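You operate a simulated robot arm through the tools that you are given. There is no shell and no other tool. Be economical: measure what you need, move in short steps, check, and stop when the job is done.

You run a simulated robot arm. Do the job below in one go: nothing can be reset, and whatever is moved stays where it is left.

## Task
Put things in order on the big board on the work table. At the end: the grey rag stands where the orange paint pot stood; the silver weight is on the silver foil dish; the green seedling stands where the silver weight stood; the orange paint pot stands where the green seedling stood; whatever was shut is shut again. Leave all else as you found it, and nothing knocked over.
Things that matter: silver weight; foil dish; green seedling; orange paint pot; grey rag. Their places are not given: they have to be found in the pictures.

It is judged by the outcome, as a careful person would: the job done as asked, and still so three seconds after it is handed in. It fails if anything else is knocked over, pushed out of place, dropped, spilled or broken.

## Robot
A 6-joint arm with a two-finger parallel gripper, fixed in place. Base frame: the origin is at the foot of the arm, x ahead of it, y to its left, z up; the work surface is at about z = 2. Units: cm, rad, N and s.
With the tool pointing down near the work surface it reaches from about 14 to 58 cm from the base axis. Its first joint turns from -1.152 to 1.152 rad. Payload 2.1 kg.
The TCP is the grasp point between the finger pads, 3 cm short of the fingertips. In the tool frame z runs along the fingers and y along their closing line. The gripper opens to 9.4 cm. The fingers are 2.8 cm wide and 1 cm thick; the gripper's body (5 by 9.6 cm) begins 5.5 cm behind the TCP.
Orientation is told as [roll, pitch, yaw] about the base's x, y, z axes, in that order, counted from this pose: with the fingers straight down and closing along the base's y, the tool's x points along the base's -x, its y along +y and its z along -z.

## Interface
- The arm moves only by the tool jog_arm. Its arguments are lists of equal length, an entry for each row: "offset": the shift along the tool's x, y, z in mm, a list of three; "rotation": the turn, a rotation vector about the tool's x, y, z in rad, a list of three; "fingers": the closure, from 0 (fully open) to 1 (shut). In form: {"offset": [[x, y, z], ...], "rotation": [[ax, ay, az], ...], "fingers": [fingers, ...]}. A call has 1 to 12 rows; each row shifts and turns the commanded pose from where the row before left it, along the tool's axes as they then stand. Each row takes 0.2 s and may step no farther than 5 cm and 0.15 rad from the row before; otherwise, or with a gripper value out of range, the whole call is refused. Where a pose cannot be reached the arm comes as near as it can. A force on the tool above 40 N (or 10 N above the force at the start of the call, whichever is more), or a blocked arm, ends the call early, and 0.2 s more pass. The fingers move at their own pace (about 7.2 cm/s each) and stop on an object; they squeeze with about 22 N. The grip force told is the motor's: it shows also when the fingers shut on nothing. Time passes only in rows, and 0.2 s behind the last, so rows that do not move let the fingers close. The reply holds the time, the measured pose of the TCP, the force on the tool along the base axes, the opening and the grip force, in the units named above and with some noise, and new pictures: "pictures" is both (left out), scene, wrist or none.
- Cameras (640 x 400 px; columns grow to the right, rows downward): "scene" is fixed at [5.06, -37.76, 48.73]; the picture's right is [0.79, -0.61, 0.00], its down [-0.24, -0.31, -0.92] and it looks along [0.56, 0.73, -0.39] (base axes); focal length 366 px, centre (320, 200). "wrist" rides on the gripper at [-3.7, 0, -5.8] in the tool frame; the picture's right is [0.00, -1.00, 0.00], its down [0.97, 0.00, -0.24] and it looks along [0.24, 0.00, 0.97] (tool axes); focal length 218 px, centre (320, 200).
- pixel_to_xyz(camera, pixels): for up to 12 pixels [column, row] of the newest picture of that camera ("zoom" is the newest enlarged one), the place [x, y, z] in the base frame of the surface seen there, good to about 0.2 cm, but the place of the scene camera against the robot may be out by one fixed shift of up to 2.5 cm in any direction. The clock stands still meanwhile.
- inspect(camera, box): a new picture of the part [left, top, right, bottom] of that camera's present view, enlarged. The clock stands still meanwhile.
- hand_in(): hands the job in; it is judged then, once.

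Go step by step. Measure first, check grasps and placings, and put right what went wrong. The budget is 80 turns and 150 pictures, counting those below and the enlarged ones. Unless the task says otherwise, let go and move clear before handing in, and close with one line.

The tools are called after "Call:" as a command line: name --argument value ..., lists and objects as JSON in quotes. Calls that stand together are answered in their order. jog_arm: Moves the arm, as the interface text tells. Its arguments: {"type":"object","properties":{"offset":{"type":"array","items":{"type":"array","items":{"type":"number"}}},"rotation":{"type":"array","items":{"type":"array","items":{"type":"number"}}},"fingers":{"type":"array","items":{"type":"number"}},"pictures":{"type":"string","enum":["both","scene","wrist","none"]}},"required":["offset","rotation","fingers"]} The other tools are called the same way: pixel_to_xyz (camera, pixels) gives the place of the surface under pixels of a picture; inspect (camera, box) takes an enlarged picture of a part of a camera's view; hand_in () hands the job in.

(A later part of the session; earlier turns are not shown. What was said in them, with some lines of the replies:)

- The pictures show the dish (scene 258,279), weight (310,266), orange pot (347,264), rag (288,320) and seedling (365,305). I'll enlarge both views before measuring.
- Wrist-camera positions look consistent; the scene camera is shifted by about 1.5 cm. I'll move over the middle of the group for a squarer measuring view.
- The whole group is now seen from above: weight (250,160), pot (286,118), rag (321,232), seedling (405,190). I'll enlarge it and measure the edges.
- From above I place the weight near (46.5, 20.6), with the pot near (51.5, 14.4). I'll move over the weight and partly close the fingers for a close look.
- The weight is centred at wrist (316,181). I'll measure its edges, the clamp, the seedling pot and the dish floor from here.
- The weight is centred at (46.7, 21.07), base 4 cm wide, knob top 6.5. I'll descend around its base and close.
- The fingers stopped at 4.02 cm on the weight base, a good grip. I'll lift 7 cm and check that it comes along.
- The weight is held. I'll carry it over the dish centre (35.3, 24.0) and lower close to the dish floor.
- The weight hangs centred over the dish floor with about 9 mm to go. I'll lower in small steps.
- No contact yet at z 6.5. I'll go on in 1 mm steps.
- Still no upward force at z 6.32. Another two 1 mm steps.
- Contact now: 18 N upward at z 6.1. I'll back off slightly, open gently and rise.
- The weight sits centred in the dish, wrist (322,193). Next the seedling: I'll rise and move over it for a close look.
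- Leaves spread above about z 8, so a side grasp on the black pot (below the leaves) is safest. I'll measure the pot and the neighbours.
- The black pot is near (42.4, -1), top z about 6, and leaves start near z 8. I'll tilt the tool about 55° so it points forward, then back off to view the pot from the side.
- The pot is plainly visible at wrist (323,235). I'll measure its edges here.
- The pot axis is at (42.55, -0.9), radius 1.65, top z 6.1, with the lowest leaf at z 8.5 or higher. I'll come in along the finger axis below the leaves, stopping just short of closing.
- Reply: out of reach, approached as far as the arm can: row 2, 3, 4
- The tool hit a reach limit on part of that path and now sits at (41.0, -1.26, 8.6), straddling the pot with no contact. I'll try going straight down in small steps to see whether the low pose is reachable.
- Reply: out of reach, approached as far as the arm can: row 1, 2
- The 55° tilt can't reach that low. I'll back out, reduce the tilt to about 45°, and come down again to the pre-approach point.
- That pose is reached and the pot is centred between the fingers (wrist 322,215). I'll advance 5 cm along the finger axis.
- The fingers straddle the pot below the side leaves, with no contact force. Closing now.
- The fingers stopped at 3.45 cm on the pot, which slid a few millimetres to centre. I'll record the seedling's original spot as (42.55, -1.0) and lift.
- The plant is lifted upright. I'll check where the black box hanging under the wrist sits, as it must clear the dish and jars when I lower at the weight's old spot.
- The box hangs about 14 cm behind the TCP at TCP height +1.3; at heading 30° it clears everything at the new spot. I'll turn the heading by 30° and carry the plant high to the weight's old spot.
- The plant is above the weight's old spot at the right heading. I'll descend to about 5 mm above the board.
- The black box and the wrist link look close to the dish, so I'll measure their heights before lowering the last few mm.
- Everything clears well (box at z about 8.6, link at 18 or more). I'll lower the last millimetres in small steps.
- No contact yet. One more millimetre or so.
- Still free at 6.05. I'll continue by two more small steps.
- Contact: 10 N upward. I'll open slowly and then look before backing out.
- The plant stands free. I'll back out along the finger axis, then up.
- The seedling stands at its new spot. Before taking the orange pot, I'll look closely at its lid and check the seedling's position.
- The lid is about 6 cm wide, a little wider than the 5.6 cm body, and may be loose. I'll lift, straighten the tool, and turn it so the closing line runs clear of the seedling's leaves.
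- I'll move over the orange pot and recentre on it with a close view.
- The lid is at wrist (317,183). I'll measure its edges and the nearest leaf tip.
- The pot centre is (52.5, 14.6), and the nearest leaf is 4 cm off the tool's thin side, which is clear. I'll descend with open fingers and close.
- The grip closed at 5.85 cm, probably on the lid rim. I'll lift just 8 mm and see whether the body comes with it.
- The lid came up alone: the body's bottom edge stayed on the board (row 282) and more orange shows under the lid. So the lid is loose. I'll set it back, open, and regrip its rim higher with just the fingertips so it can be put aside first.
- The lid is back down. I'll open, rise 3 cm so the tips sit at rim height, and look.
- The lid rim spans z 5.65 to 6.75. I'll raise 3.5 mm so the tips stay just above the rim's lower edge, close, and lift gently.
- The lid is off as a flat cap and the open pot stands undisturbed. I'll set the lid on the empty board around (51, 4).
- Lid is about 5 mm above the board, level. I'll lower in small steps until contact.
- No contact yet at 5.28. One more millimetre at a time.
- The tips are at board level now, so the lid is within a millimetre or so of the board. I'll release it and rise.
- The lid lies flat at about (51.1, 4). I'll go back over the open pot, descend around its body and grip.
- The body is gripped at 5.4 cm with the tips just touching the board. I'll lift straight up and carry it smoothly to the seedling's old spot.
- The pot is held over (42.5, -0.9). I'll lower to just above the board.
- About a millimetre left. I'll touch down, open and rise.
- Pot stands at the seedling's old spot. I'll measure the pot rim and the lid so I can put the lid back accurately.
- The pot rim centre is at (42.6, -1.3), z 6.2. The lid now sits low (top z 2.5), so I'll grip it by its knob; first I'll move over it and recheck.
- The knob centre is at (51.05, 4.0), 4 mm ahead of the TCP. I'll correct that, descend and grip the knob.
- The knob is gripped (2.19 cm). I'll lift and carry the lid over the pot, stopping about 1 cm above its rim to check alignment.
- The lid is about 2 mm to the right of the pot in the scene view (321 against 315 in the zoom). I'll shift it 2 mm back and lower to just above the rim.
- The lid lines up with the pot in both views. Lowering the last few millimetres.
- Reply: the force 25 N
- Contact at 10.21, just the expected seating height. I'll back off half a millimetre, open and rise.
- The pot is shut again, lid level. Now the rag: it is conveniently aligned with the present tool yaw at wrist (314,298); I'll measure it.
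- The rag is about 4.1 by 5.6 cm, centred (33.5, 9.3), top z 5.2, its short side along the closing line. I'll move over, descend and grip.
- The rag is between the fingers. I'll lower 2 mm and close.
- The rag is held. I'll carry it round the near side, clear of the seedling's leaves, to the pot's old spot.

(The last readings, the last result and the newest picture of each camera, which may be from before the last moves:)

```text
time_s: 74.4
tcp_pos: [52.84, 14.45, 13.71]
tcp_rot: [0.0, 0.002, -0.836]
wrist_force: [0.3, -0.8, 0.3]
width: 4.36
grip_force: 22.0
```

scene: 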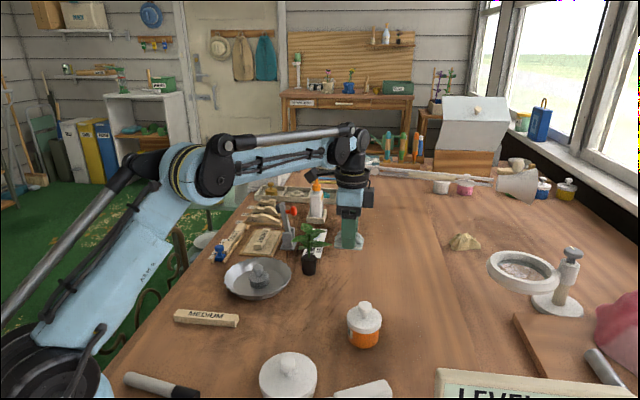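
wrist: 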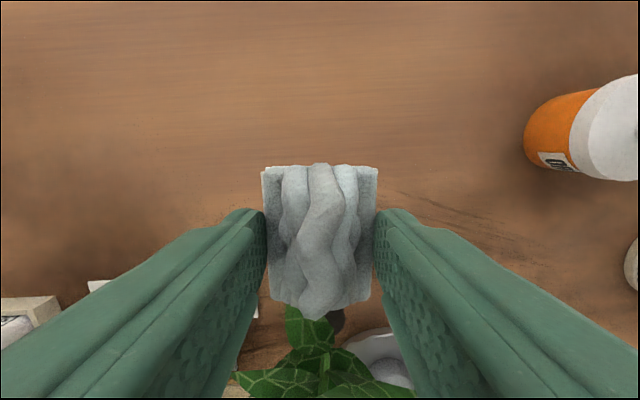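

Leaf clearance is about 1 cm by my numbers. I'll descend to just above the board.

Call:
jog_arm --offset '[[0, 0, 20], [0, 0, 20], [0, 0, 20], [0, 0, 15], [0, 0, 0]]' --rotation '[[0, 0, 0], [0, 0, 0], [0, 0, 0], [0, 0, 0], [0, 0, 0]]' --fingers '[1, 1, 1, 1, 1]' --pictures "scene"

Call:
inspect --camera "scene" --box '[290, 220, 390, 290]'

```text
time_s: 75.6
tcp_pos: [52.7, 14.39, 6.29]
tcp_rot: [0.0, 0.003, -0.835]
wrist_force: [-0.9, 0.6, 0.1]
width: 4.36
grip_force: 21.5
```

scene: 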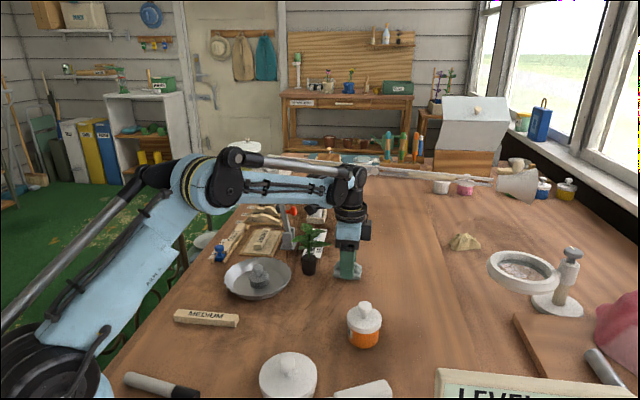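

```text
5.71 times, centred on (340, 255) of scene
```

zoom: 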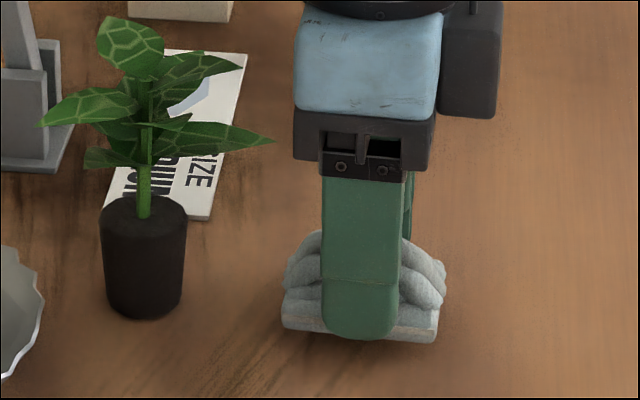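

The rag is clear of the plant and about 7 mm up. I'll lower it in small steps.

Call:
jog_arm --offset '[[0, 0, 3], [0, 0, 2], [0, 0, 1], [0, 0, 0]]' --rotation '[[0, 0, 0], [0, 0, 0], [0, 0, 0], [0, 0, 0]]' --fingers '[1, 1, 1, 1]' --pictures "none"

```text
time_s: 76.6
tcp_pos: [52.57, 14.46, 5.8]
tcp_rot: [0.0, 0.002, -0.836]
wrist_force: [0.6, 0.8, -0.4]
width: 4.36
grip_force: 22.1
```

Call:
jog_arm --offset '[[0, 0, 1], [0, 0, 1], [0, 0, 0]]' --rotation '[[0, 0, 0], [0, 0, 0], [0, 0, 0]]' --fingers '[1, 1, 1]' --pictures "none"

```text
time_s: 77.4
tcp_pos: [52.74, 14.59, 5.63]
tcp_rot: [-0.001, 0.001, -0.837]
wrist_force: [-0.5, -0.6, 0.9]
width: 4.35
grip_force: 21.8
```

Within about a millimetre of the grasp height (5.57). One more step down, then release and rise.

Call:
jog_arm --offset '[[0, 0, 1], [0, 0, 0], [0, 0, 0], [0, 0, 0], [0, 0, 0], [0, 0, -30], [0, 0, -45], [0, 0, -45], [0, 0, -20], [0, 0, 0]]' --rotation '[[0, 0, 0], [0, 0, 0], [0, 0, 0], [0, 0, 0], [0, 0, 0], [0, 0, 0], [0, 0, 0], [0, 0, 0], [0, 0, 0], [0, 0, 0]]' --fingers '[1, 1, 0.5, 0.3, 0.2, 0.2, 0.1, 0, 0, 0]' --pictures "both"

```text
time_s: 79.6
tcp_pos: [52.52, 14.67, 19.65]
tcp_rot: [0.0, 0.002, -0.836]
wrist_force: [-0.5, -0.7, 0.4]
width: 9.38
grip_force: 0.1
```

scene: 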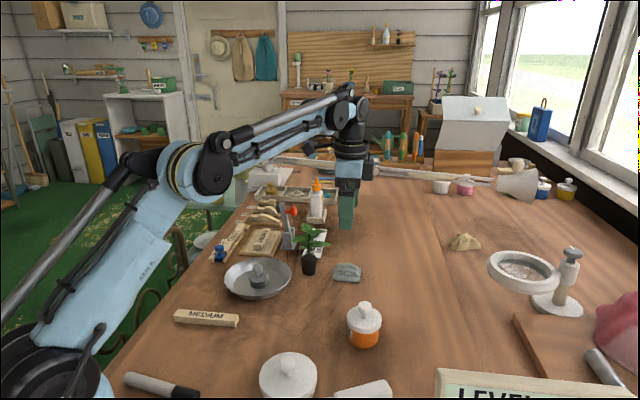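
wrist: 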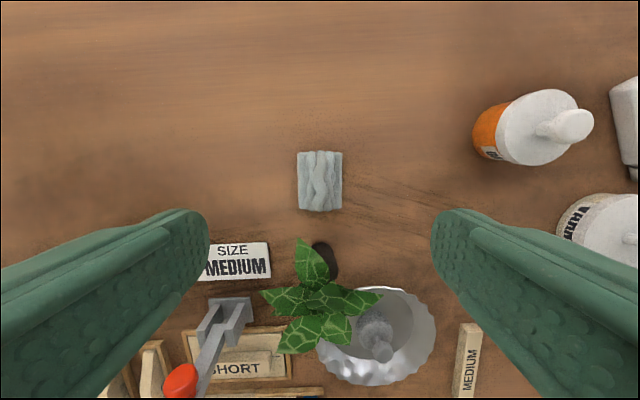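

All four things are in place. I'll take one last enlarged look to check everything stands and is undisturbed.

Call:
inspect --camera "scene" --box '[200, 220, 420, 390]'

Call:
pixel_to_xyz --camera "wrist" --pixels '[[320, 180], [302, 155], [340, 155], [302, 208], [340, 208], [322, 243], [337, 262]]'

```text
2.35 times, centred on (310, 305) of scene
```

zoom: 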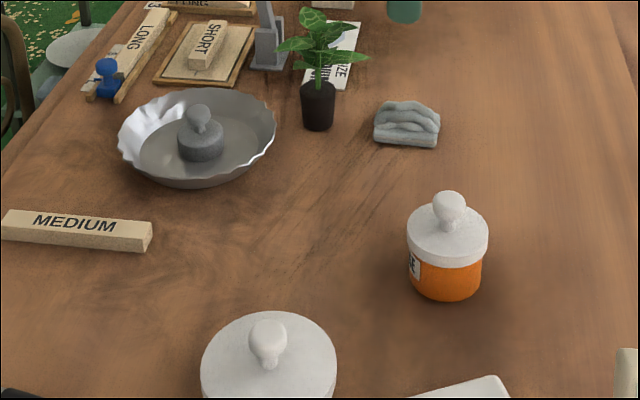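

```text
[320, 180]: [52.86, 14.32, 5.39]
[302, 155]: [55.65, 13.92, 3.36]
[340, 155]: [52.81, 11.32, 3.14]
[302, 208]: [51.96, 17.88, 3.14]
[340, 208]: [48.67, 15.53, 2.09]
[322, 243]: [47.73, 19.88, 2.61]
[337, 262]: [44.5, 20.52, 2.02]
```

The enlarged view shows the weight on the dish, the seedling, rag and shut orange pot all upright in place, and the rag centred at about (52.6, 14.6). The arm is empty and clear, so I'm handing in.

Call:
hand_in

```text
The job is handed in.
```

The job is handed in: the weight is on the foil dish, and the seedling, the orange pot and the rag each stand within about half a centimetre of the spots you named. I took the pot's loose lid off to move the pot and put it back on, and nothing was knocked over.
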